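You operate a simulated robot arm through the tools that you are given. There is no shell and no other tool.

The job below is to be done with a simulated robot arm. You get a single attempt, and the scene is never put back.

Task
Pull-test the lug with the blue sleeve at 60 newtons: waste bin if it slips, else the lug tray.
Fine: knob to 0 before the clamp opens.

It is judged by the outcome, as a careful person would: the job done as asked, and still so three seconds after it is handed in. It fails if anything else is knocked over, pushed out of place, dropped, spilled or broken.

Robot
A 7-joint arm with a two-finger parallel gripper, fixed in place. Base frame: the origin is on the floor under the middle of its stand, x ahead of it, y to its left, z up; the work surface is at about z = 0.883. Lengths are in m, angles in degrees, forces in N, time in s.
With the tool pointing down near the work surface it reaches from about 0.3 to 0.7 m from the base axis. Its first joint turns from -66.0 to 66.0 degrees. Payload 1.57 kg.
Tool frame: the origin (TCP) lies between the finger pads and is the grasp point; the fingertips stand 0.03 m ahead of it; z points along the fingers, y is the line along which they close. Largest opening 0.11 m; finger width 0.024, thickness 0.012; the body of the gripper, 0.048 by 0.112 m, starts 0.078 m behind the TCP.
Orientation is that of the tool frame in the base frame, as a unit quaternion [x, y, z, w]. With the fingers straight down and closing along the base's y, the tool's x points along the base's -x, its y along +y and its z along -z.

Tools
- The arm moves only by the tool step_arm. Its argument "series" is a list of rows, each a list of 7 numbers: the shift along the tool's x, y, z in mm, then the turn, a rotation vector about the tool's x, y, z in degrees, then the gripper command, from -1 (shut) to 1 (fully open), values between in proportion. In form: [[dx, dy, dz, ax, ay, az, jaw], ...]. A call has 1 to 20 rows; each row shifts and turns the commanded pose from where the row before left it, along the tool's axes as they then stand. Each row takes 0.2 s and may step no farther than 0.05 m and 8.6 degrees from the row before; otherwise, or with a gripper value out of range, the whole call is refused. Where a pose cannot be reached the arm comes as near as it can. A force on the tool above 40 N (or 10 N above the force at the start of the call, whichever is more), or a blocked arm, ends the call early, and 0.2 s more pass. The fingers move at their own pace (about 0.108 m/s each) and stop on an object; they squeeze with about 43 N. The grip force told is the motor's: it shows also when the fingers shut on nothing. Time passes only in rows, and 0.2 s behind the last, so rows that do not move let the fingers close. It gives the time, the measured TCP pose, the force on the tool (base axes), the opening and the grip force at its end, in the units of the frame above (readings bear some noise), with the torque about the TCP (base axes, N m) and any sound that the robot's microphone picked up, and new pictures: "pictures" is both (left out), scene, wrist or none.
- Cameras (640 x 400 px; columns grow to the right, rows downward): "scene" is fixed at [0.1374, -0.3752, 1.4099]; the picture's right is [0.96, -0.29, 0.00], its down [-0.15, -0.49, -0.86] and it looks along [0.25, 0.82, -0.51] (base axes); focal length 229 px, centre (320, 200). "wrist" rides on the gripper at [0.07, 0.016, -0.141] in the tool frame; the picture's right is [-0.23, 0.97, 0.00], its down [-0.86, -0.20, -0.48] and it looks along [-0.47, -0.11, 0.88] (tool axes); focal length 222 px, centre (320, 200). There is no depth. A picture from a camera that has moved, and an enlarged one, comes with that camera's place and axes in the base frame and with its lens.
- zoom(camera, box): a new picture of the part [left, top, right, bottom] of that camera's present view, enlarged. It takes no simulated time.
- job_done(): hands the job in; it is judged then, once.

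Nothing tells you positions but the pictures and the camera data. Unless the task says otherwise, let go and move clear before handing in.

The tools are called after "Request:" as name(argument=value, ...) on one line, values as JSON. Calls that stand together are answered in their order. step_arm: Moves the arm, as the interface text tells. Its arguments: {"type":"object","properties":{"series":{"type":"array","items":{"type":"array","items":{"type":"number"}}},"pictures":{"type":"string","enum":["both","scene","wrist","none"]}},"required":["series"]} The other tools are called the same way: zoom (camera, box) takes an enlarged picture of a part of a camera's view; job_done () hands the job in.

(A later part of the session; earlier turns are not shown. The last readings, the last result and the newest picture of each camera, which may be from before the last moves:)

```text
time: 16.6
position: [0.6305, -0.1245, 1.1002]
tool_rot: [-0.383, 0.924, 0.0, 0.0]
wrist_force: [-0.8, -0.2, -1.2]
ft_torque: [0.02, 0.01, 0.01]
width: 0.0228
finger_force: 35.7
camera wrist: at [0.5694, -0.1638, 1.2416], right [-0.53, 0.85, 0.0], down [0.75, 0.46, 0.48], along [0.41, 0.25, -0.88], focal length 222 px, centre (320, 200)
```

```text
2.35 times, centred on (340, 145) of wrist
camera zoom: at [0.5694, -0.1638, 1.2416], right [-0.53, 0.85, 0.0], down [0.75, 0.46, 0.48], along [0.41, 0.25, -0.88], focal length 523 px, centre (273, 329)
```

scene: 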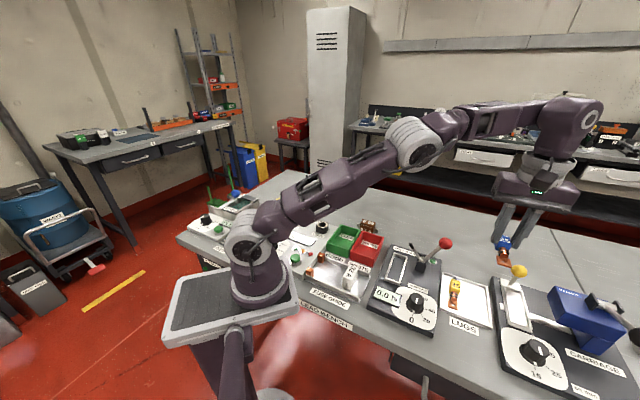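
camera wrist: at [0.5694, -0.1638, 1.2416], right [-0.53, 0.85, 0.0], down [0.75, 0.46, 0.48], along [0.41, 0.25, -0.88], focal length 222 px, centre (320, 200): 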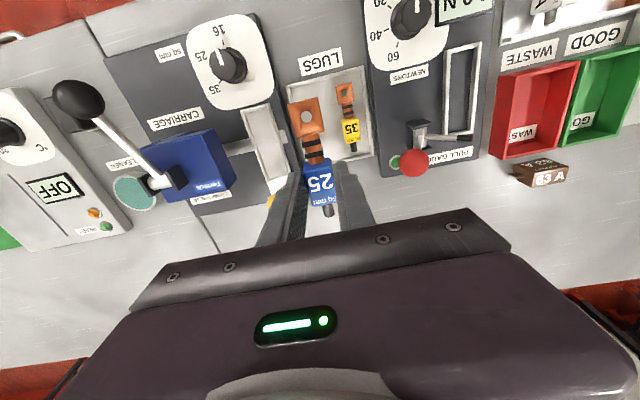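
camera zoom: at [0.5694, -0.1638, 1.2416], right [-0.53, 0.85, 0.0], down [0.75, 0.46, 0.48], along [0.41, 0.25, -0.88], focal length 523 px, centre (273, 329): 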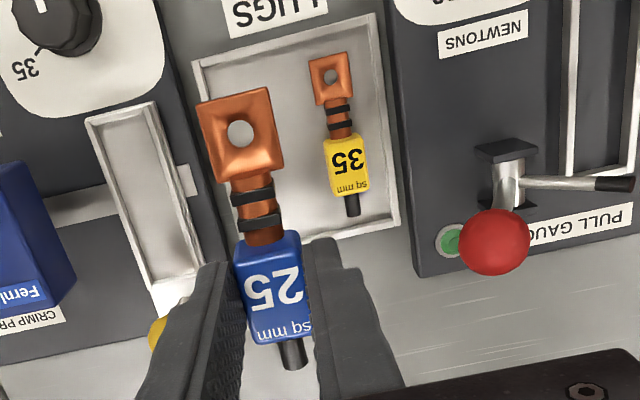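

The blue lug is firmly held, and the red knob is clear below. I'll traverse along the tool's y axis to above the gauge nest.

Request:
step_arm(series=[[0, 39.6, 0, 0, 0, 0, -1], [0, 39.6, 0, 0, 0, 0, -1], [0, 39.6, 0, 0, 0, 0, -1], [0, 39.6, 0, 0, 0, 0, -1], [1, 39.6, 0, 0, 0, 0, -1], [0, 0, 0, 0, 0, 0, -1]], pictures="both")

Request:
zoom(camera="wrist", box=[220, 40, 420, 220])

Request:
zoom(camera="scene", box=[360, 180, 480, 320])

```text
time: 18.0
position: [0.4899, 0.0158, 1.103]
tool_rot: [-0.382, 0.924, 0.001, 0.0]
wrist_force: [0.5, -0.7, -0.2]
ft_torque: [-0.03, 0.01, -0.02]
width: 0.0233
finger_force: 35.3
camera wrist: at [0.429, -0.023, 1.2427], right [-0.53, 0.85, 0.0], down [0.75, 0.46, 0.48], along [0.41, 0.25, -0.88], focal length 222 px, centre (320, 200)
```

scene: 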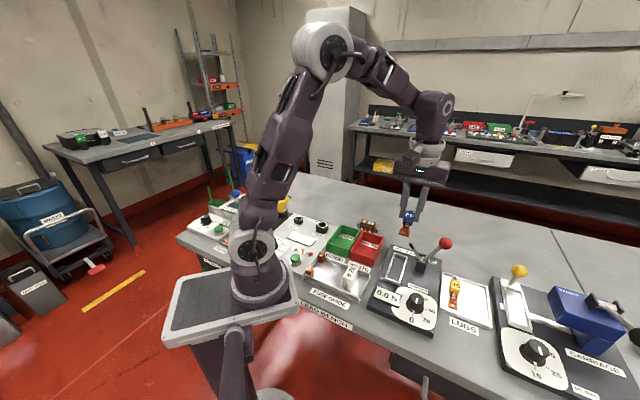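
wrist: 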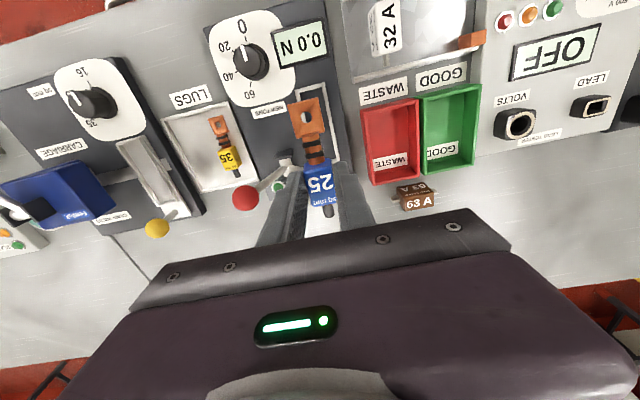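

```text
2.22 times, centred on (320, 130) of wrist
camera zoom: at [0.429, -0.023, 1.2427], right [-0.53, 0.85, 0.0], down [0.75, 0.46, 0.48], along [0.41, 0.25, -0.88], focal length 494 px, centre (320, 356)
```

zoom: 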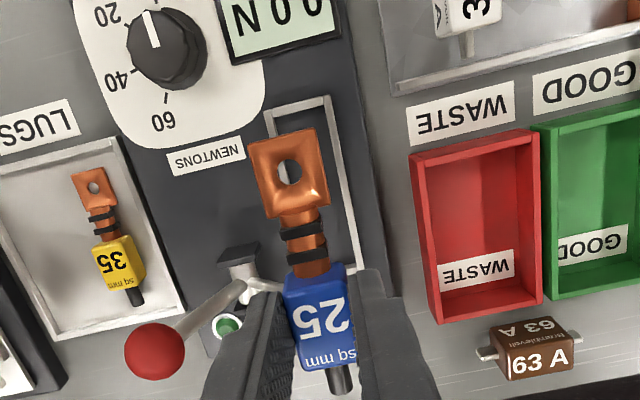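

```text
2.86 times, centred on (420, 250) of scene
camera zoom: at [0.1374, -0.3752, 1.4099], right [0.96, -0.29, 0.0], down [-0.15, -0.49, -0.86], along [0.25, 0.82, -0.51], focal length 655 px, centre (34, 57)
```

zoom: 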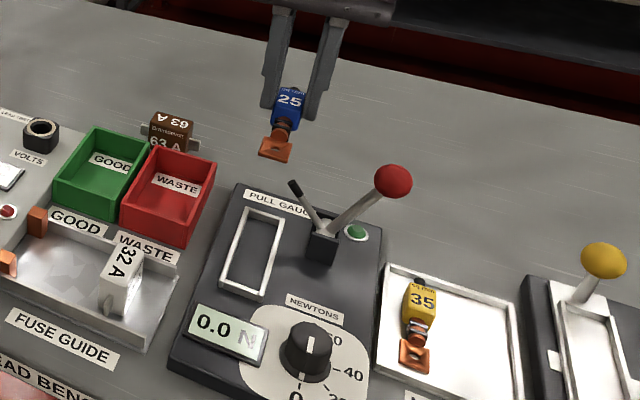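

The lug is over the nest and roughly aligned. I'll nudge it about 2 mm toward the tail and lower it partway to check alignment against the nest rim.

Request:
step_arm(series=[[-2, 0, 40, 0, 0, 0, -1], [0, 0, 40, 0, 0, 0, -1], [0, 0, 40, 0, 0, 0, -1], [0, 0, 6, 0, 0, 0, -1], [0, 0, 0, 0, 0, 0, -1]], pictures="both")

Request:
zoom(camera="wrist", box=[240, 40, 420, 230])

Request:
zoom(camera="scene", box=[370, 210, 470, 310])

```text
time: 19.2
position: [0.4916, 0.0162, 0.9761]
tool_rot: [-0.383, 0.924, 0.001, 0.0]
wrist_force: [-0.5, -1.3, -1.9]
ft_torque: [-0.02, -0.01, 0.02]
width: 0.023
finger_force: 35.2
camera wrist: at [0.4308, -0.0228, 1.1144], right [-0.53, 0.85, 0.0], down [0.75, 0.46, 0.48], along [0.41, 0.25, -0.88], focal length 222 px, centre (320, 200)
```

scene: 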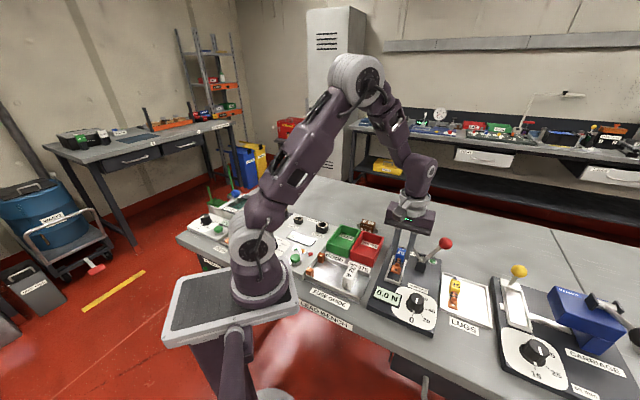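
wrist: 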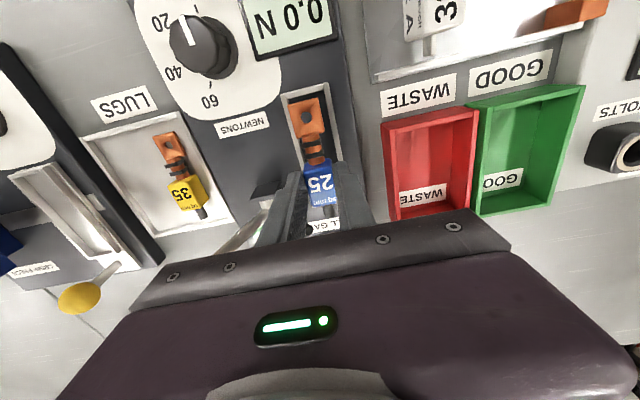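

```text
2.11 times, centred on (330, 135) of wrist
camera zoom: at [0.4308, -0.0228, 1.1144], right [-0.53, 0.85, 0.0], down [0.75, 0.46, 0.48], along [0.41, 0.25, -0.88], focal length 468 px, centre (299, 337)
```

zoom: 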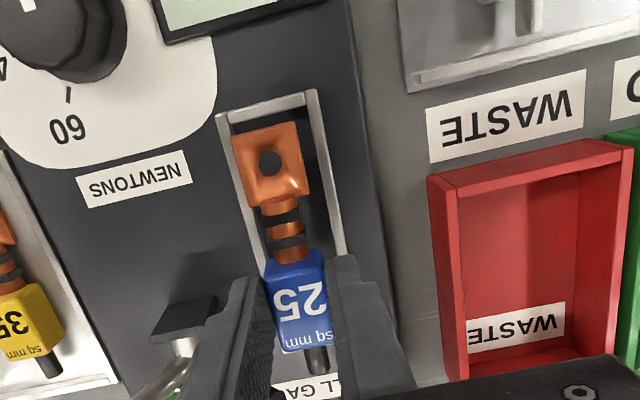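

```text
4.00 times, centred on (420, 260) of scene
camera zoom: at [0.1374, -0.3752, 1.4099], right [0.96, -0.29, 0.0], down [-0.15, -0.49, -0.86], along [0.25, 0.82, -0.51], focal length 917 px, centre (-80, -40)
```

zoom: 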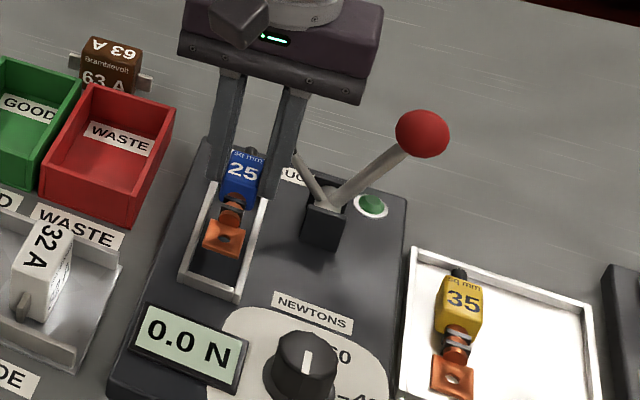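

The lug is lined up: its eye end sits about 2.4 mm inside the nest's end wall and it's nearly centred across. I'll apply a small correction and lower further, watching the force.

Request:
step_arm(series=[[-0.5, 1, 10, 0, 0, 0, -1], [0, 0, 10, 0, 0, 0, -1], [0, 0, 7, 0, 0, 0, -1], [0, 0, 0, 0, 0, 0, -1]], pictures="both")

Request:
zoom(camera="wrist", box=[240, 40, 420, 230])

Request:
zoom(camera="scene", box=[380, 220, 450, 300])

```text
time: 20.2
position: [0.4919, 0.0174, 0.9472]
tool_rot: [-0.383, 0.924, -0.001, 0.0]
wrist_force: [-0.4, 0.8, -0.9]
ft_torque: [0.0, 0.0, -0.01]
width: 0.0232
finger_force: 35.3
camera wrist: at [0.4308, -0.0216, 1.0875], right [-0.53, 0.85, 0.0], down [0.75, 0.46, 0.48], along [0.41, 0.25, -0.88], focal length 222 px, centre (320, 200)
```

scene: 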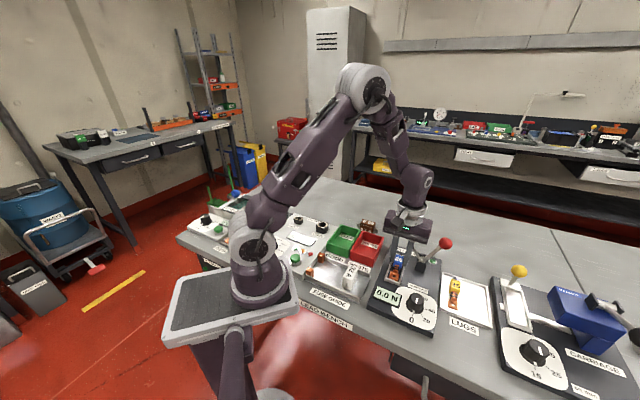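
wrist: 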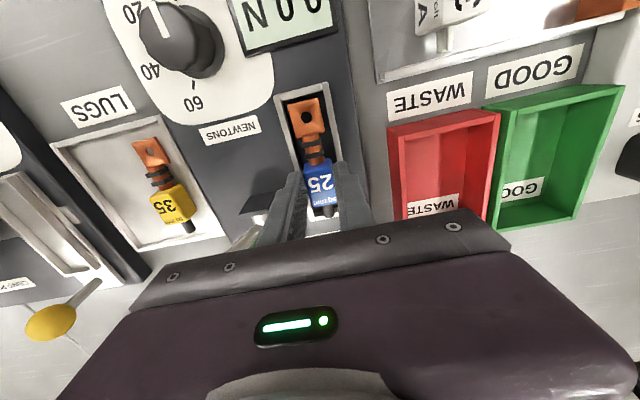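

```text
2.11 times, centred on (330, 135) of wrist
camera zoom: at [0.4308, -0.0216, 1.0875], right [-0.53, 0.85, 0.0], down [0.75, 0.46, 0.48], along [0.41, 0.25, -0.88], focal length 468 px, centre (299, 337)
```

zoom: 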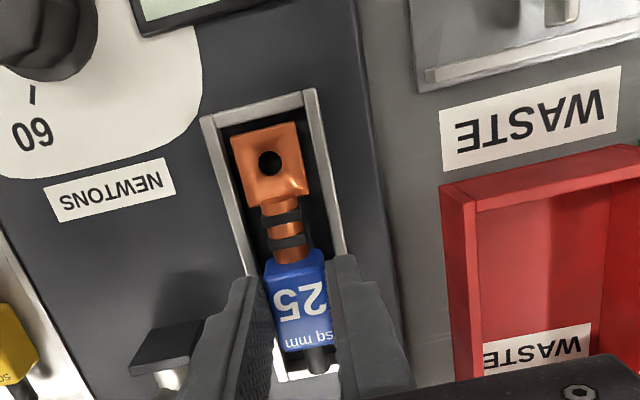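

```text
5.00 times, centred on (415, 260) of scene
camera zoom: at [0.1374, -0.3752, 1.4099], right [0.96, -0.29, 0.0], down [-0.15, -0.49, -0.86], along [0.25, 0.82, -0.51], focal length 1146 px, centre (-155, -100)
```

zoom: 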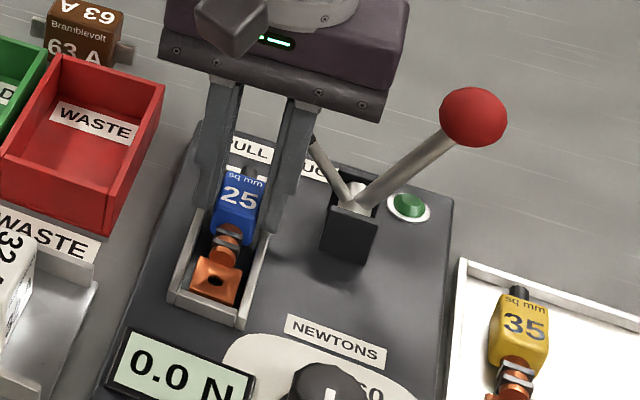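

The lug is framed inside the nest walls. I'll lower the last millimetres in small steps.

Request:
step_arm(series=[[0, 0, 3, 0, 0, 0, -1], [0, 0, 2, 0, 0, 0, -1], [0, 0, 0, 0, 0, 0, -1]], pictures="none")

Request:
step_arm(series=[[0, 0, 2, 0, 0, 0, -1], [0, 0, 0, 0, 0, 0, -1]], pictures="none")

Request:
step_arm(series=[[0, 0, 2, 0, 0, 0, -1], [0, 0, 0, 0, 0, 0, -1]], pictures="both")

Request:
zoom(camera="scene", box=[380, 220, 450, 300])

Request:
zoom(camera="wrist", box=[240, 40, 420, 230])

```text
time: 21.0
position: [0.4916, 0.0179, 0.9425]
tool_rot: [-0.383, 0.924, 0.001, 0.0]
wrist_force: [0.9, 0.4, -0.9]
ft_torque: [0.0, -0.03, -0.03]
width: 0.0233
finger_force: 35.2
```

```text
time: 21.6
position: [0.492, 0.0182, 0.9409]
tool_rot: [-0.383, 0.924, -0.001, 0.0]
wrist_force: [-8.2, 0.1, 32.4]
ft_torque: [0.07, 0.27, 0.0]
width: 0.0232
finger_force: 34.7
```

```text
time: 22.1
position: [0.492, 0.0182, 0.9394]
tool_rot: [-0.382, 0.924, -0.001, 0.001]
wrist_force: [-2.7, 0.9, 9.0]
ft_torque: [0.11, 0.05, -0.02]
width: 0.0231
finger_force: 35.1
stopped in row 2: the force on the tool passed its limit at 46 N (the readings are from after the stop); the commanded pose is now the measured one
camera wrist: at [0.4319, -0.0211, 1.0801], right [-0.53, 0.85, 0.0], down [0.74, 0.46, 0.48], along [0.41, 0.25, -0.88], focal length 222 px, centre (320, 200)
```

scene: 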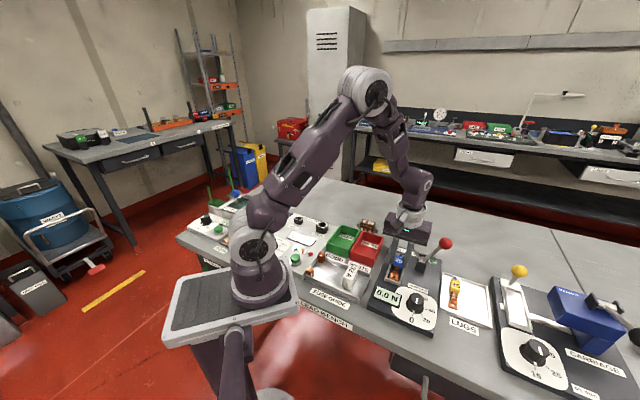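
wrist: 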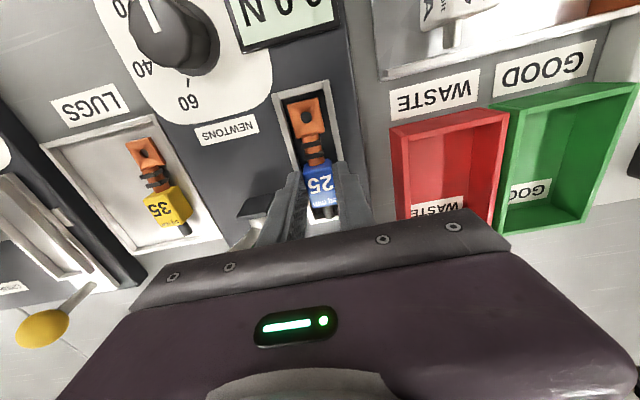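

```text
5.00 times, centred on (415, 260) of scene
camera zoom: at [0.1372, -0.3752, 1.41], right [0.96, -0.29, 0.0], down [-0.15, -0.49, -0.86], along [0.25, 0.82, -0.51], focal length 1146 px, centre (-155, -100)
```

zoom: 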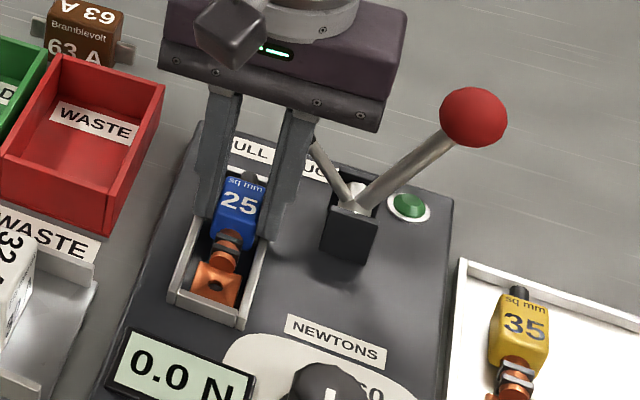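

```text
2.11 times, centred on (330, 135) of wrist
camera zoom: at [0.4319, -0.0211, 1.0801], right [-0.53, 0.85, 0.0], down [0.74, 0.46, 0.48], along [0.41, 0.25, -0.88], focal length 468 px, centre (299, 337)
```

zoom: 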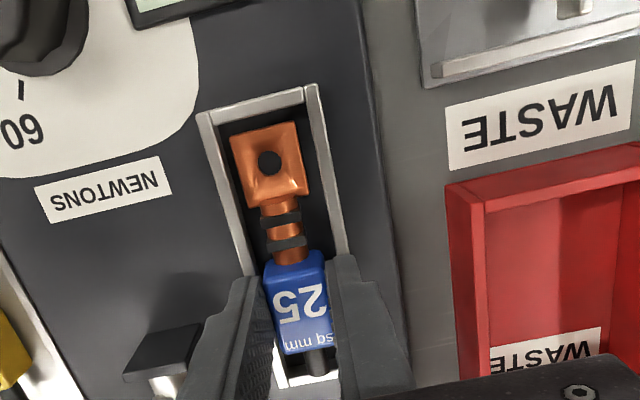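

Contact at TCP z ≈ 0.940, which matches the lug bottoming on the nest floor. I'll relieve 1 mm and open the jaw modestly to release it.

Request:
step_arm(series=[[0, 0, -1, 0, 0, 0, -1], [0, 0, 0, 0, 0, 0, -0.43], [0, 0, 0, 0, 0, 0, -0.43], [0, 0, 0, 0, 0, 0, -0.43]], pictures="both")

Request:
zoom(camera="scene", box=[380, 220, 450, 300])

Request:
zoom(camera="wrist", box=[240, 40, 420, 230])

```text
time: 23.1
position: [0.4936, 0.0183, 0.9411]
tool_rot: [-0.383, 0.924, 0.0, 0.001]
wrist_force: [-0.1, 0.0, 0.5]
ft_torque: [0.0, 0.01, -0.03]
width: 0.0314
finger_force: 0.0
camera wrist: at [0.4321, -0.0212, 1.0809], right [-0.53, 0.85, 0.0], down [0.74, 0.46, 0.48], along [0.41, 0.25, -0.88], focal length 222 px, centre (320, 200)
```

scene: 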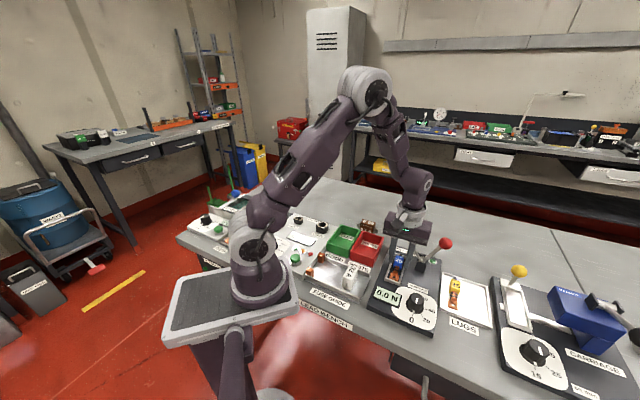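
wrist: 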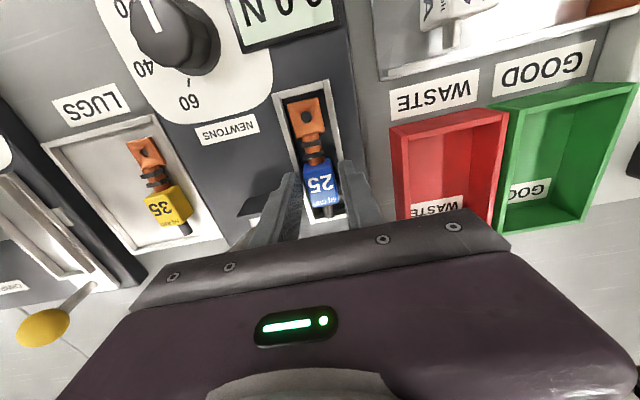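

```text
5.00 times, centred on (415, 260) of scene
camera zoom: at [0.1374, -0.3752, 1.4099], right [0.96, -0.29, 0.0], down [-0.15, -0.49, -0.86], along [0.25, 0.82, -0.51], focal length 1146 px, centre (-155, -100)
```

zoom: 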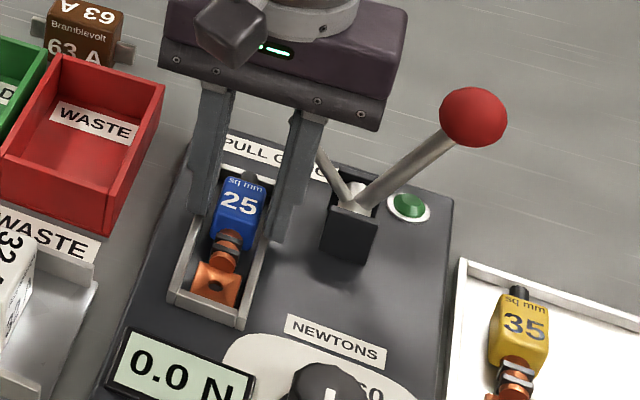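

```text
2.11 times, centred on (330, 135) of wrist
camera zoom: at [0.4321, -0.0212, 1.0809], right [-0.53, 0.85, 0.0], down [0.74, 0.46, 0.48], along [0.41, 0.25, -0.88], focal length 468 px, centre (299, 337)
```

zoom: 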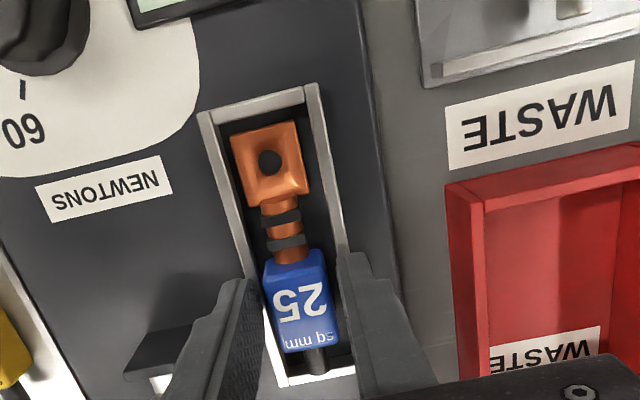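

The lug is lying in the nest, clear of both end walls. I'll raise straight up and look at the gauge.

Request:
step_arm(series=[[0, 0, -20, 0, 0, 0, -0.43], [0, 0, -40, 0, 0, 0, -0.43], [0, 0, -45, 0, 0, 0, -0.43], [0, 0, -45, 0, 0, 0, -0.43], [0, 0, 0, 0, 0, 0, -0.43]], pictures="both")

Request:
zoom(camera="wrist", box=[220, 20, 420, 230])

Request:
zoom(camera="scene", box=[365, 220, 465, 330])

```text
time: 24.3
position: [0.4941, 0.0178, 1.092]
tool_rot: [-0.383, 0.924, -0.001, 0.001]
wrist_force: [0.6, 0.7, -0.2]
ft_torque: [0.03, 0.05, 0.0]
width: 0.0316
finger_force: 0.0
camera wrist: at [0.4335, -0.0224, 1.2331], right [-0.53, 0.85, 0.0], down [0.74, 0.46, 0.48], along [0.41, 0.25, -0.88], focal length 222 px, centre (320, 200)
```

scene: 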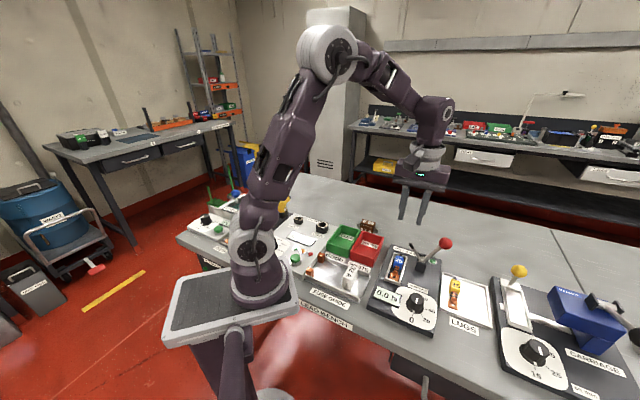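
wrist: 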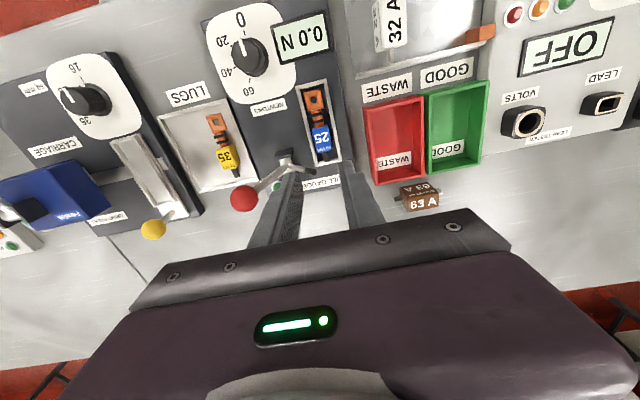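

```text
1.90 times, centred on (320, 125) of wrist
camera zoom: at [0.4335, -0.0224, 1.2331], right [-0.53, 0.85, 0.0], down [0.74, 0.46, 0.48], along [0.41, 0.25, -0.88], focal length 423 px, centre (320, 343)
```

zoom: 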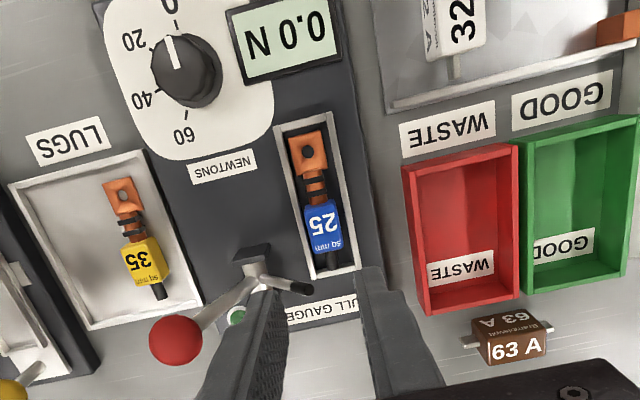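

```text
3.64 times, centred on (415, 275) of scene
camera zoom: at [0.1374, -0.3752, 1.4099], right [0.96, -0.29, 0.0], down [-0.15, -0.49, -0.86], along [0.25, 0.82, -0.51], focal length 834 px, centre (-26, -73)
```

zoom: 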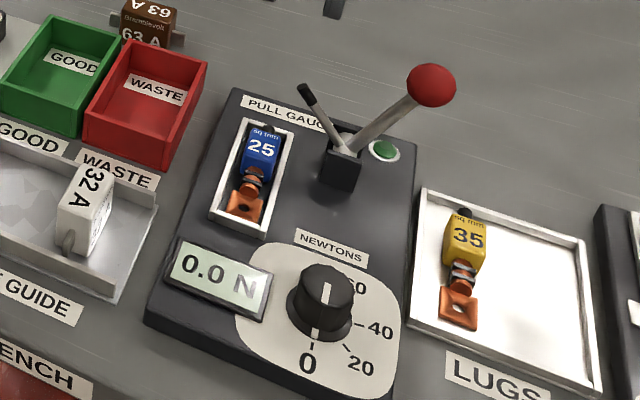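

The lug is seated with its tail under the clamp rod's path. I measure the lever hub at (0.555, -0.005, 0.918) and the red knob at (0.583, -0.035, 1.009), so the lever swings toward the nest to clamp. I'll close the fingers, pass over the knob, and stop on its far side.

Request:
step_arm(series=[[0, 0, 0, 0, 0, 0, -1], [-9, -36, 0, 0, 0, 0, -1], [-9, -36, 0, 0, 0, 0, -1], [-9, -36, 0, 0, 0, 0, -1], [0, -38, 0, 0, 0, 0, -1], [0, 0, 0, 0, 0, 0, -1]], pictures="both")

Request:
zoom(camera="wrist", box=[280, 40, 520, 240])

Request:
zoom(camera="scene", box=[365, 180, 525, 330])

```text
time: 25.7
position: [0.616, -0.0706, 1.0914]
tool_rot: [-0.383, 0.924, 0.0, 0.001]
wrist_force: [-0.5, -0.8, -0.9]
ft_torque: [0.0, 0.01, -0.02]
width: 0.0001
finger_force: 21.2
camera wrist: at [0.5543, -0.1092, 1.2322], right [-0.53, 0.85, 0.0], down [0.74, 0.46, 0.48], along [0.41, 0.25, -0.88], focal length 222 px, centre (320, 200)
```

scene: 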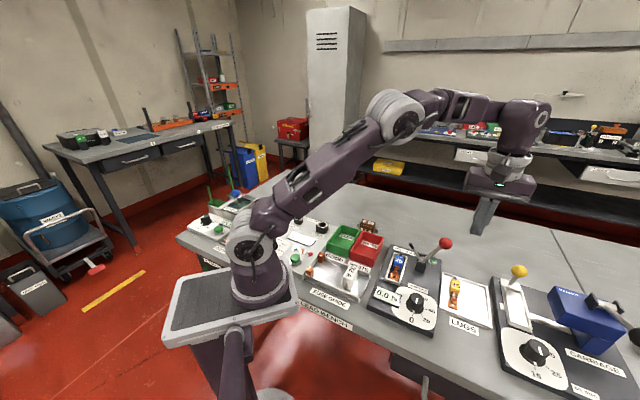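
wrist: 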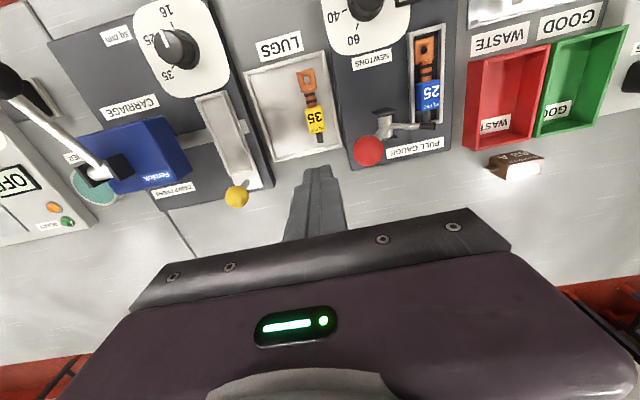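

```text
2.00 times, centred on (400, 140) of wrist
camera zoom: at [0.5543, -0.1092, 1.2322], right [-0.53, 0.85, 0.0], down [0.74, 0.46, 0.48], along [0.41, 0.25, -0.88], focal length 444 px, centre (160, 320)
```

zoom: 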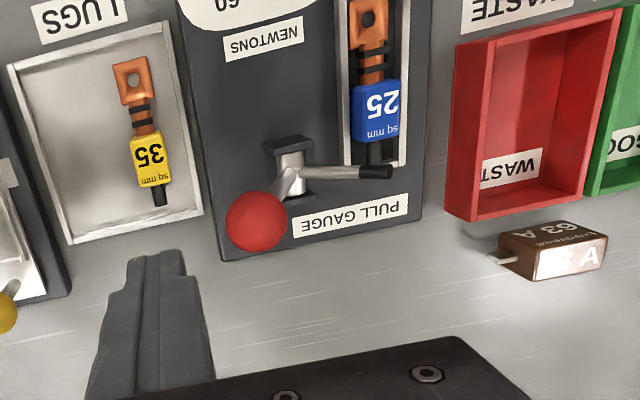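

```text
2.67 times, centred on (445, 255) of scene
camera zoom: at [0.1374, -0.3753, 1.4099], right [0.96, -0.29, 0.0], down [-0.15, -0.49, -0.86], along [0.25, 0.82, -0.51], focal length 611 px, centre (-13, 53)
```

zoom: 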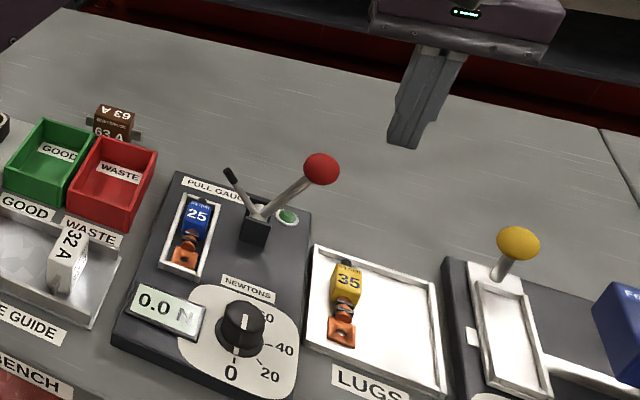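

The closed fingers are about 49 mm beyond the red knob, measured centre to centre. I'll lower to knob height and approach.

Request:
step_arm(series=[[-5, 0, 26, 0, 0, 0, -1], [0, 0, 26, 0, 0, 0, -1], [0, 0, 26, 0, 0, 0, -1], [0, 8, 0, 0, 0, 0, -1], [0, 0, 0, 0, 0, 0, -1]], pictures="both")

Request:
zoom(camera="scene", box=[385, 200, 505, 310])

```text
time: 26.9
position: [0.612, -0.059, 1.014]
tool_rot: [-0.383, 0.924, -0.001, 0.001]
wrist_force: [0.1, -0.3, 0.4]
ft_torque: [0.01, -0.01, -0.04]
width: 0.0002
finger_force: 21.3
camera wrist: at [0.5505, -0.0976, 1.1542], right [-0.53, 0.85, 0.0], down [0.74, 0.46, 0.48], along [0.41, 0.25, -0.88], focal length 222 px, centre (320, 200)
```

scene: 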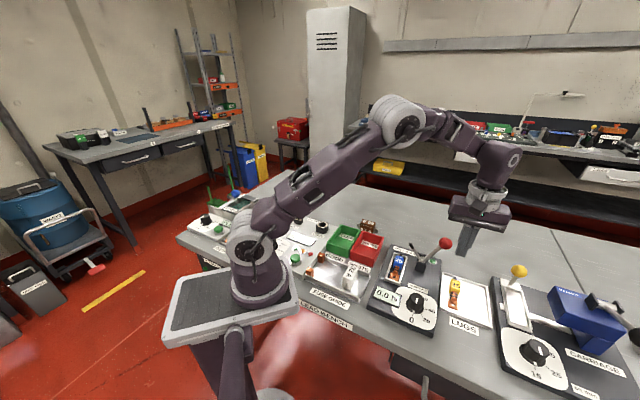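
wrist: 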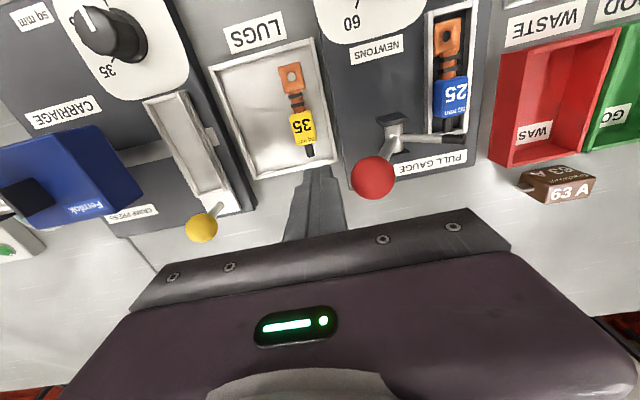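

```text
3.64 times, centred on (445, 255) of scene
camera zoom: at [0.1374, -0.3752, 1.4099], right [0.96, -0.29, 0.0], down [-0.15, -0.49, -0.86], along [0.25, 0.82, -0.51], focal length 834 px, centre (-134, 0)
```

zoom: 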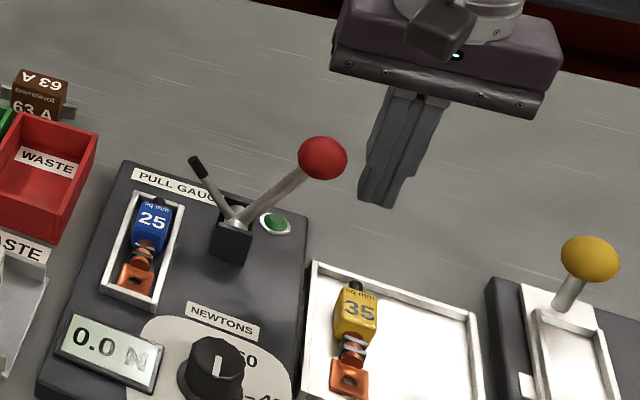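

The fingers are level with the red knob and squarely behind it. I'll start pushing along +y of the tool toward the nest, in moderate steps.

Request:
step_arm(series=[[0, 8, 0, 0, 0, 0, -1], [0, 10, 0, 0, 0, 0, -1], [0, 10, 0, 0, 0, 0, -1], [0, 10, 0, 0, 0, 0, -1], [0, 10, 0, 0, 0, 0, -1], [0, 0, 0, 0, 0, 0, -1]], pictures="both")

Request:
zoom(camera="scene", box=[365, 200, 485, 310])

```text
time: 27.8
position: [0.5923, -0.0379, 1.0179]
tool_rot: [-0.382, 0.924, -0.005, 0.005]
wrist_force: [2.0, -1.9, 2.9]
ft_torque: [0.07, 0.09, -0.01]
width: 0.0
finger_force: 21.5
stopped in row 4: the force on the tool passed its limit at 46 N (the readings are from after the stop); the commanded pose is now the measured one
camera wrist: at [0.5293, -0.0758, 1.1568], right [-0.53, 0.85, -0.01], down [0.74, 0.47, 0.49], along [0.42, 0.25, -0.87], focal length 222 px, centre (320, 200)
```

scene: 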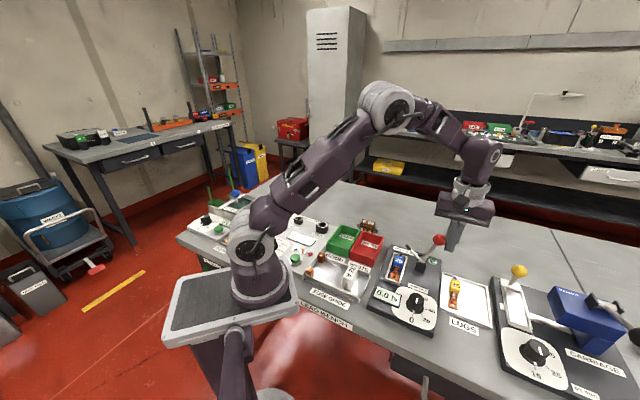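
wrist: 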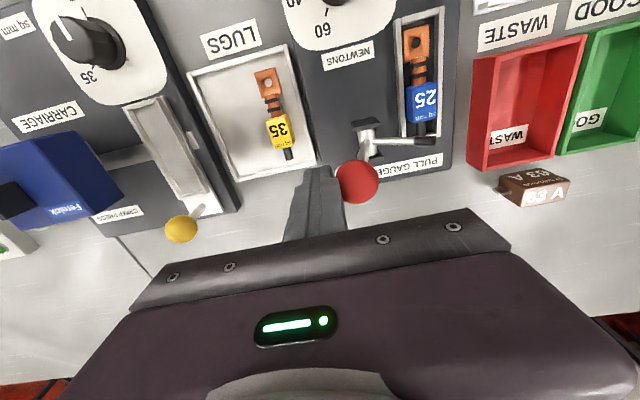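

```text
3.64 times, centred on (425, 255) of scene
camera zoom: at [0.1374, -0.3753, 1.4099], right [0.96, -0.29, 0.0], down [-0.15, -0.49, -0.86], along [0.25, 0.82, -0.51], focal length 834 px, centre (-62, 0)
```

zoom: 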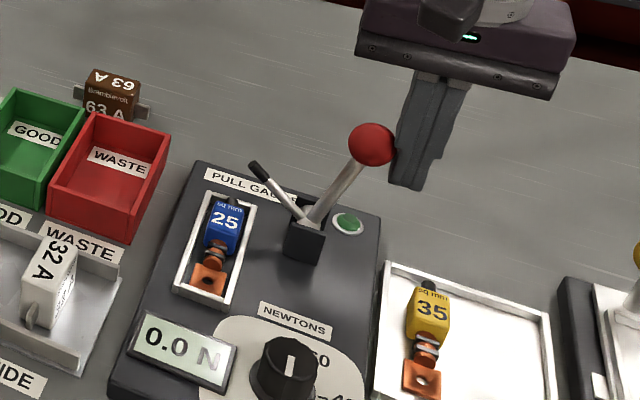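

The lever moved a little before the force limit tripped, so it seems stiff or damped. I'll push more slowly.

Request:
step_arm(series=[[0, 3, 0, 0, 0, 0, -1], [0, 3, 0, 0, 0, 0, -1], [0, 3, 0, 0, 0, 0, -1], [0, 3, 0, 0, 0, 0, -1], [0, 3, 0, 0, 0, 0, -1], [0, 3, 0, 0, 0, 0, -1]], pictures="scene")

Request:
zoom(camera="scene", box=[365, 200, 485, 310])

```text
time: 29.2
position: [0.5793, -0.0223, 1.0168]
tool_rot: [-0.382, 0.924, -0.006, 0.004]
wrist_force: [0.2, -0.1, 0.1]
ft_torque: [-0.01, -0.01, 0.0]
width: 0.0
finger_force: 21.2
```

scene: 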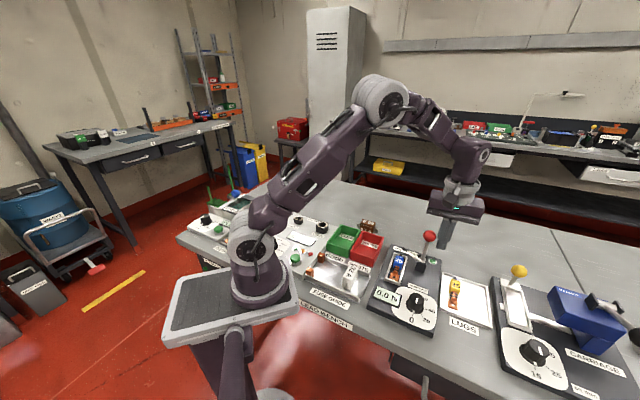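

```text
3.64 times, centred on (425, 255) of scene
camera zoom: at [0.1374, -0.3752, 1.4099], right [0.96, -0.29, 0.0], down [-0.15, -0.49, -0.86], along [0.25, 0.82, -0.51], focal length 834 px, centre (-62, 0)
```

zoom: 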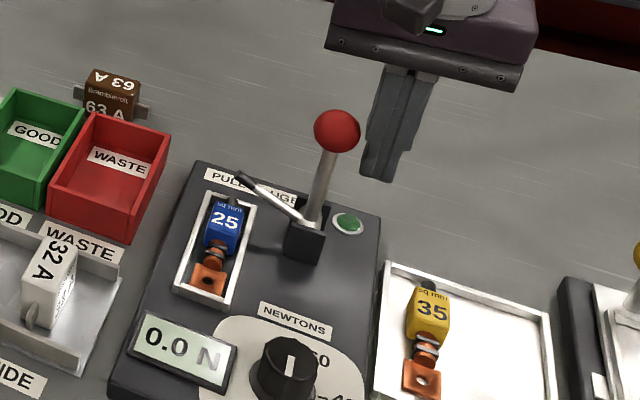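

The lever is now near vertical and moving freely. I'll continue slowly.

Request:
step_arm(series=[[0, 3, 0, 0, 0, 0, -1], [0, 3, 0, 0, 0, 0, -1], [0, 3, 0, 0, 0, 0, -1], [0, 3, 0, 0, 0, 0, -1], [0, 3, 0, 0, 0, 0, -1], [0, 3, 0, 0, 0, 0, -1], [0, 3, 0, 0, 0, 0, -1], [0, 3, 0, 0, 0, 0, -1]], pictures="scene")

Request:
zoom(camera="scene", box=[365, 200, 485, 310])

```text
time: 31.0
position: [0.5616, -0.0063, 1.016]
tool_rot: [-0.383, 0.924, -0.005, 0.004]
wrist_force: [0.4, 0.2, -1.1]
ft_torque: [-0.01, 0.0, -0.02]
width: 0.0
finger_force: 21.1
```

scene: 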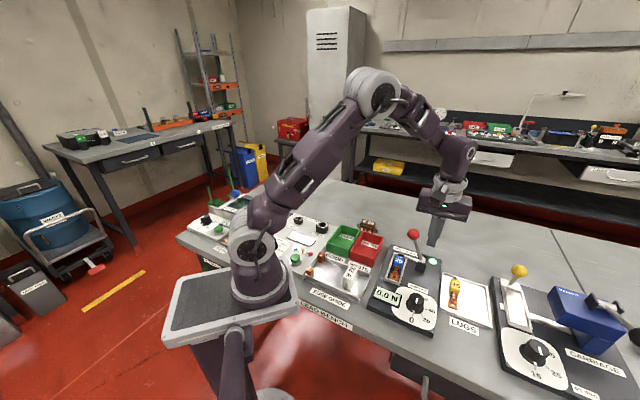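

```text
3.64 times, centred on (425, 255) of scene
camera zoom: at [0.1374, -0.3752, 1.4099], right [0.96, -0.29, 0.0], down [-0.15, -0.49, -0.86], along [0.25, 0.82, -0.51], focal length 834 px, centre (-62, 0)
```

zoom: 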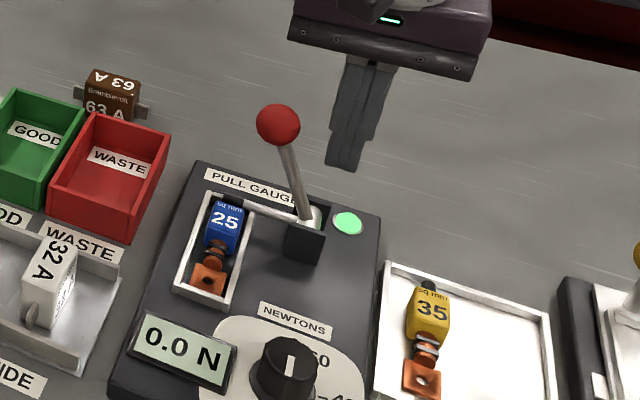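

The lamp beside the clamp lit green and the rod now lies across the lug's tail, so the clamp is closed. I'll back off and rise, then verify.

Request:
step_arm(series=[[0, -6, -20, 0, 0, 0, -1], [0, 0, -35, 0, 0, 0, -1], [0, 0, -35, 0, 0, 0, -1], [30, 0, 0, 0, 0, 0, -1], [40, 0, 0, 0, 0, 0, -1], [40, 0, 0, 0, 0, 0, -1], [0, 0, 0, 0, 0, 0, -1]], pictures="both")

Request:
zoom(camera="wrist", box=[240, 20, 460, 220])

Request:
zoom(camera="scene", box=[365, 220, 465, 340])

```text
time: 32.6
position: [0.488, -0.0904, 1.1073]
tool_rot: [-0.382, 0.924, -0.004, 0.005]
wrist_force: [0.2, -0.5, -1.0]
ft_torque: [-0.02, -0.01, -0.01]
width: 0.0
finger_force: 21.3
camera wrist: at [0.4256, -0.1286, 1.2464], right [-0.53, 0.85, -0.01], down [0.74, 0.47, 0.48], along [0.42, 0.25, -0.87], focal length 222 px, centre (320, 200)
```

scene: 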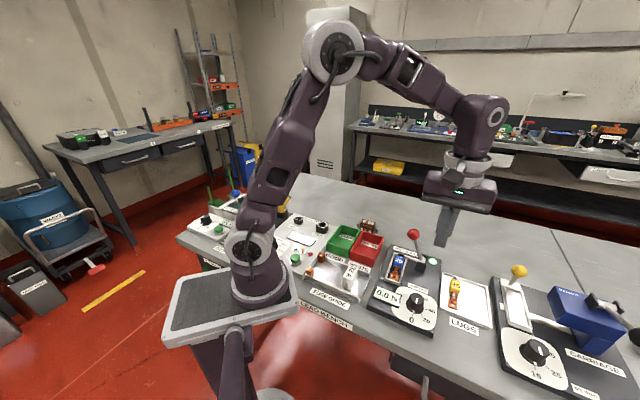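
wrist: 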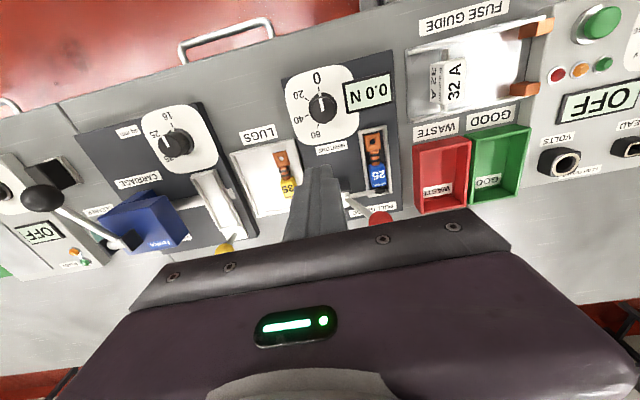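

```text
2.00 times, centred on (350, 120) of wrist
camera zoom: at [0.4256, -0.1286, 1.2464], right [-0.53, 0.85, -0.01], down [0.74, 0.47, 0.48], along [0.42, 0.25, -0.87], focal length 444 px, centre (260, 360)
```

zoom: 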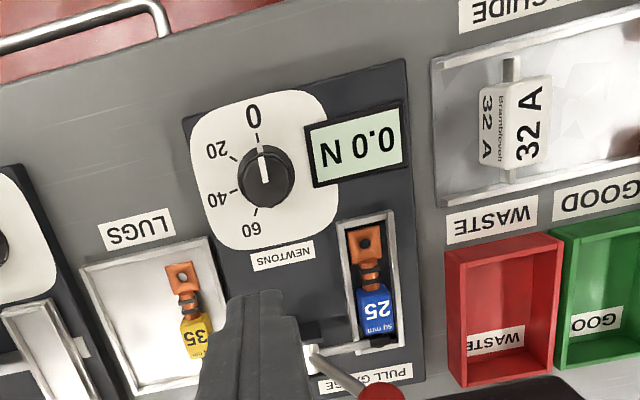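

```text
3.33 times, centred on (415, 280) of scene
camera zoom: at [0.1374, -0.3753, 1.4099], right [0.96, -0.29, 0.0], down [-0.15, -0.49, -0.86], along [0.25, 0.82, -0.51], focal length 764 px, centre (3, -67)
```

zoom: 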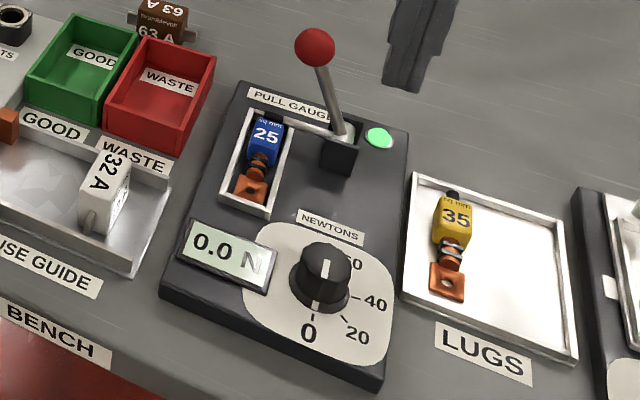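

The clamp is closed with the lug's tail under the rod, and the display reads 0.0 N. Next is the dial, which turns counter-clockwise from 0 to 60 over about 170°. I'll move above it and turn the tool to -45° yaw so the fingers close parallel to the display edge.

Request:
step_arm(series=[[33, 4, 0, -0.64, 0.36, 0, -1], [0, 0, 0, 0, 0, 7.5, -1], [0, 0, 0, 0, 0, 7.5, -1], [0, 0, 0, 0, 0, 7.5, -1], [0, 0, 0, 0, 0, 7.5, -1], [0, 0, 0, 0, 0, 7.5, -1], [0, 0, 0, 0, 0, 7.5, -1], [0, 0, 0, 0, 0, 7.5, 0], [0, 0, 0, 0, 0, 7.5, 0.1], [0, 0, 0, 0, 0, 7.5, 0.1], [0, 0, 0, 0, 0, 7.5, 0.1], [0, 0, 0, 0, 0, 7.5, 0.1], [0, 0, 0, 0, 0, 7.5, 0.1], [0, 0, 0, 0, 0, 0, 0.1]], pictures="both")

Request:
zoom(camera="wrist", box=[240, 60, 420, 220])

Request:
zoom(camera="scene", box=[365, 220, 465, 340])

```text
time: 35.6
position: [0.4611, -0.1102, 1.1052]
tool_rot: [0.384, 0.923, -0.001, 0.001]
wrist_force: [0.0, -0.1, -0.1]
ft_torque: [-0.01, 0.01, -0.02]
width: 0.0604
finger_force: 0.0
camera wrist: at [0.4233, -0.0494, 1.2455], right [0.85, 0.53, 0.0], down [0.46, -0.75, 0.48], along [0.25, -0.41, -0.88], focal length 222 px, centre (320, 200)
```

scene: 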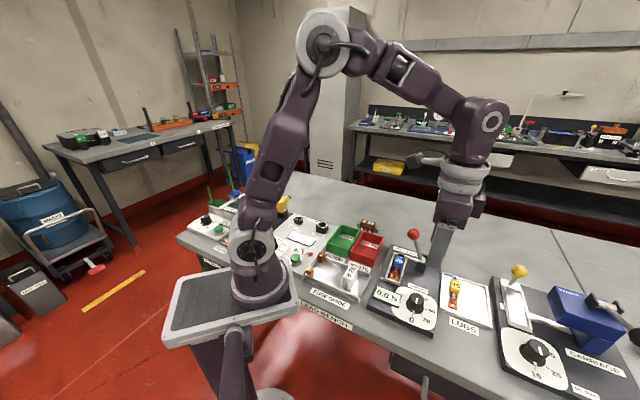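
wrist: 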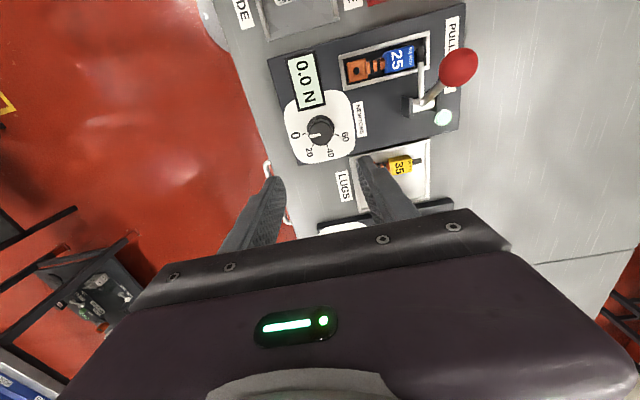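

```text
2.50 times, centred on (330, 140) of wrist
camera zoom: at [0.4233, -0.0494, 1.2455], right [0.85, 0.53, 0.0], down [0.46, -0.75, 0.48], along [0.25, -0.41, -0.88], focal length 555 px, centre (295, 350)
```

zoom: 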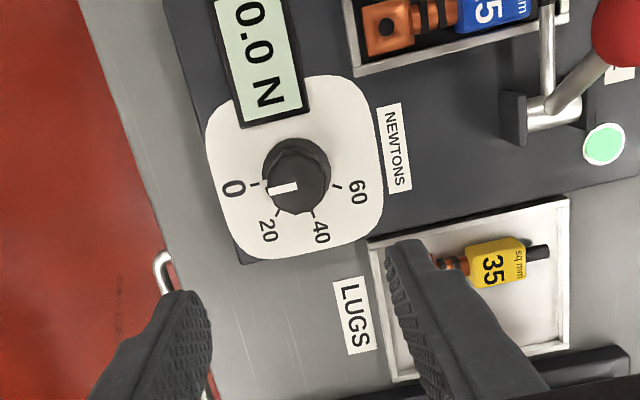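

```text
3.33 times, centred on (415, 280) of scene
camera zoom: at [0.1374, -0.3752, 1.4099], right [0.96, -0.29, 0.0], down [-0.15, -0.49, -0.86], along [0.25, 0.82, -0.51], focal length 764 px, centre (3, -67)
```

zoom: 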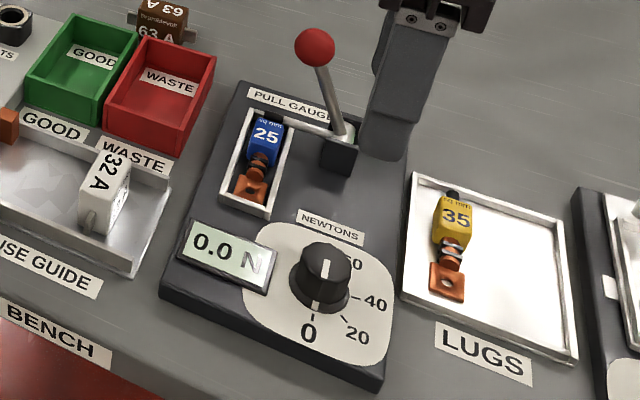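

The dial ticks are about 45° apart, so 0→60 is roughly 135° of counter-clockwise turning. The knob is about 31 mm across with its top at about z 0.927. I'll lower for a closer look to centre on it.

Request:
step_arm(series=[[2, 2, 40, 0, 0, 0, 0.1], [0, 0, 40, 0, 0, 0, 0.1], [0, 0, 25, 0, 0, 0, 0.1], [0, 0, 0, 0, 0, 0, 0.1]], pictures="both")

Request:
zoom(camera="wrist", box=[250, 70, 410, 220])

Request:
zoom(camera="scene", box=[370, 250, 450, 340])

```text
time: 36.6
position: [0.4631, -0.1067, 1.0002]
tool_rot: [0.384, 0.923, -0.001, 0.001]
wrist_force: [-0.6, 0.5, -0.1]
ft_torque: [0.01, 0.0, 0.01]
width: 0.0604
finger_force: 0.1
camera wrist: at [0.4255, -0.0464, 1.1407], right [0.85, 0.53, 0.0], down [0.46, -0.75, 0.48], along [0.25, -0.41, -0.88], focal length 222 px, centre (320, 200)
```

scene: 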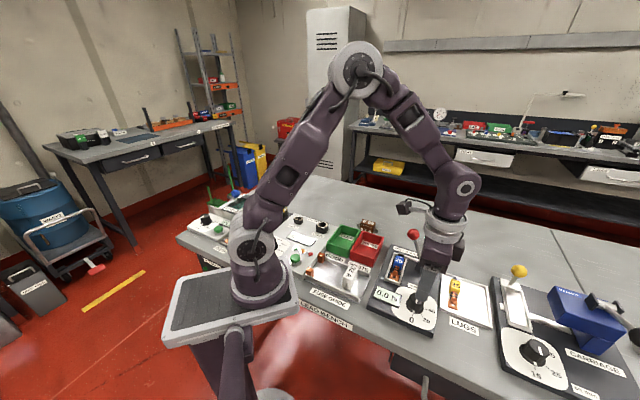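
wrist: 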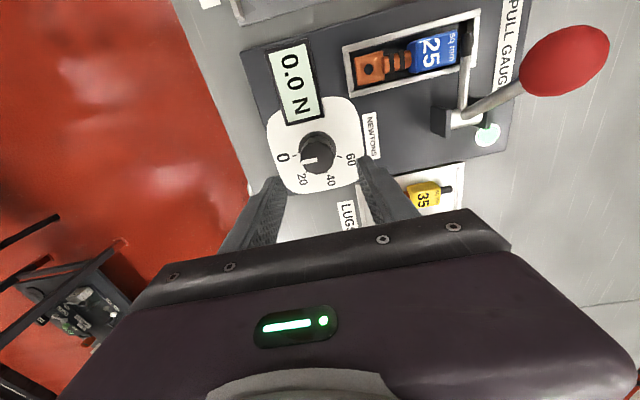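

```text
2.67 times, centred on (330, 145) of wrist
camera zoom: at [0.4255, -0.0464, 1.1407], right [0.85, 0.53, 0.0], down [0.46, -0.75, 0.48], along [0.25, -0.41, -0.88], focal length 592 px, centre (293, 347)
```

zoom: 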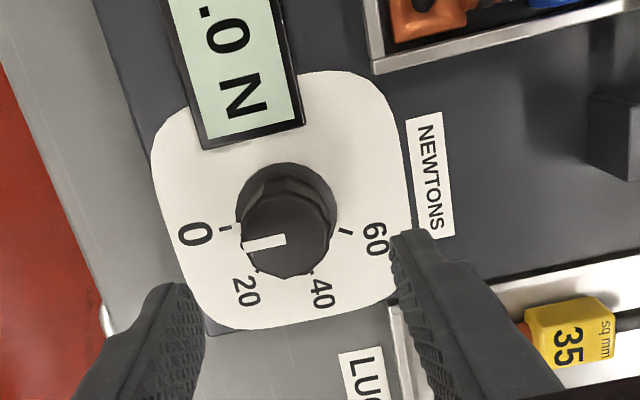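

```text
4.44 times, centred on (410, 295) of scene
camera zoom: at [0.1374, -0.3752, 1.4099], right [0.96, -0.29, 0.0], down [-0.15, -0.49, -0.86], along [0.25, 0.82, -0.51], focal length 1019 px, centre (-80, -222)
```

zoom: 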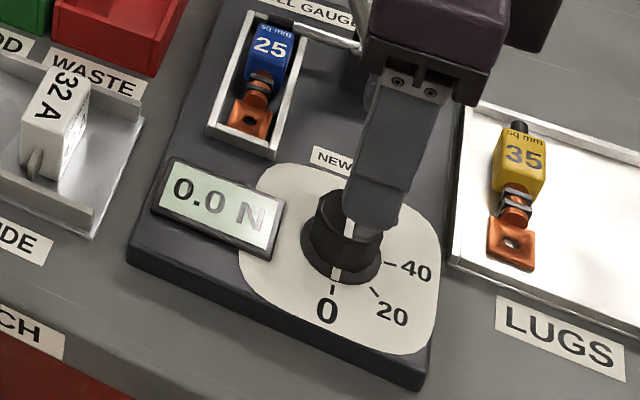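

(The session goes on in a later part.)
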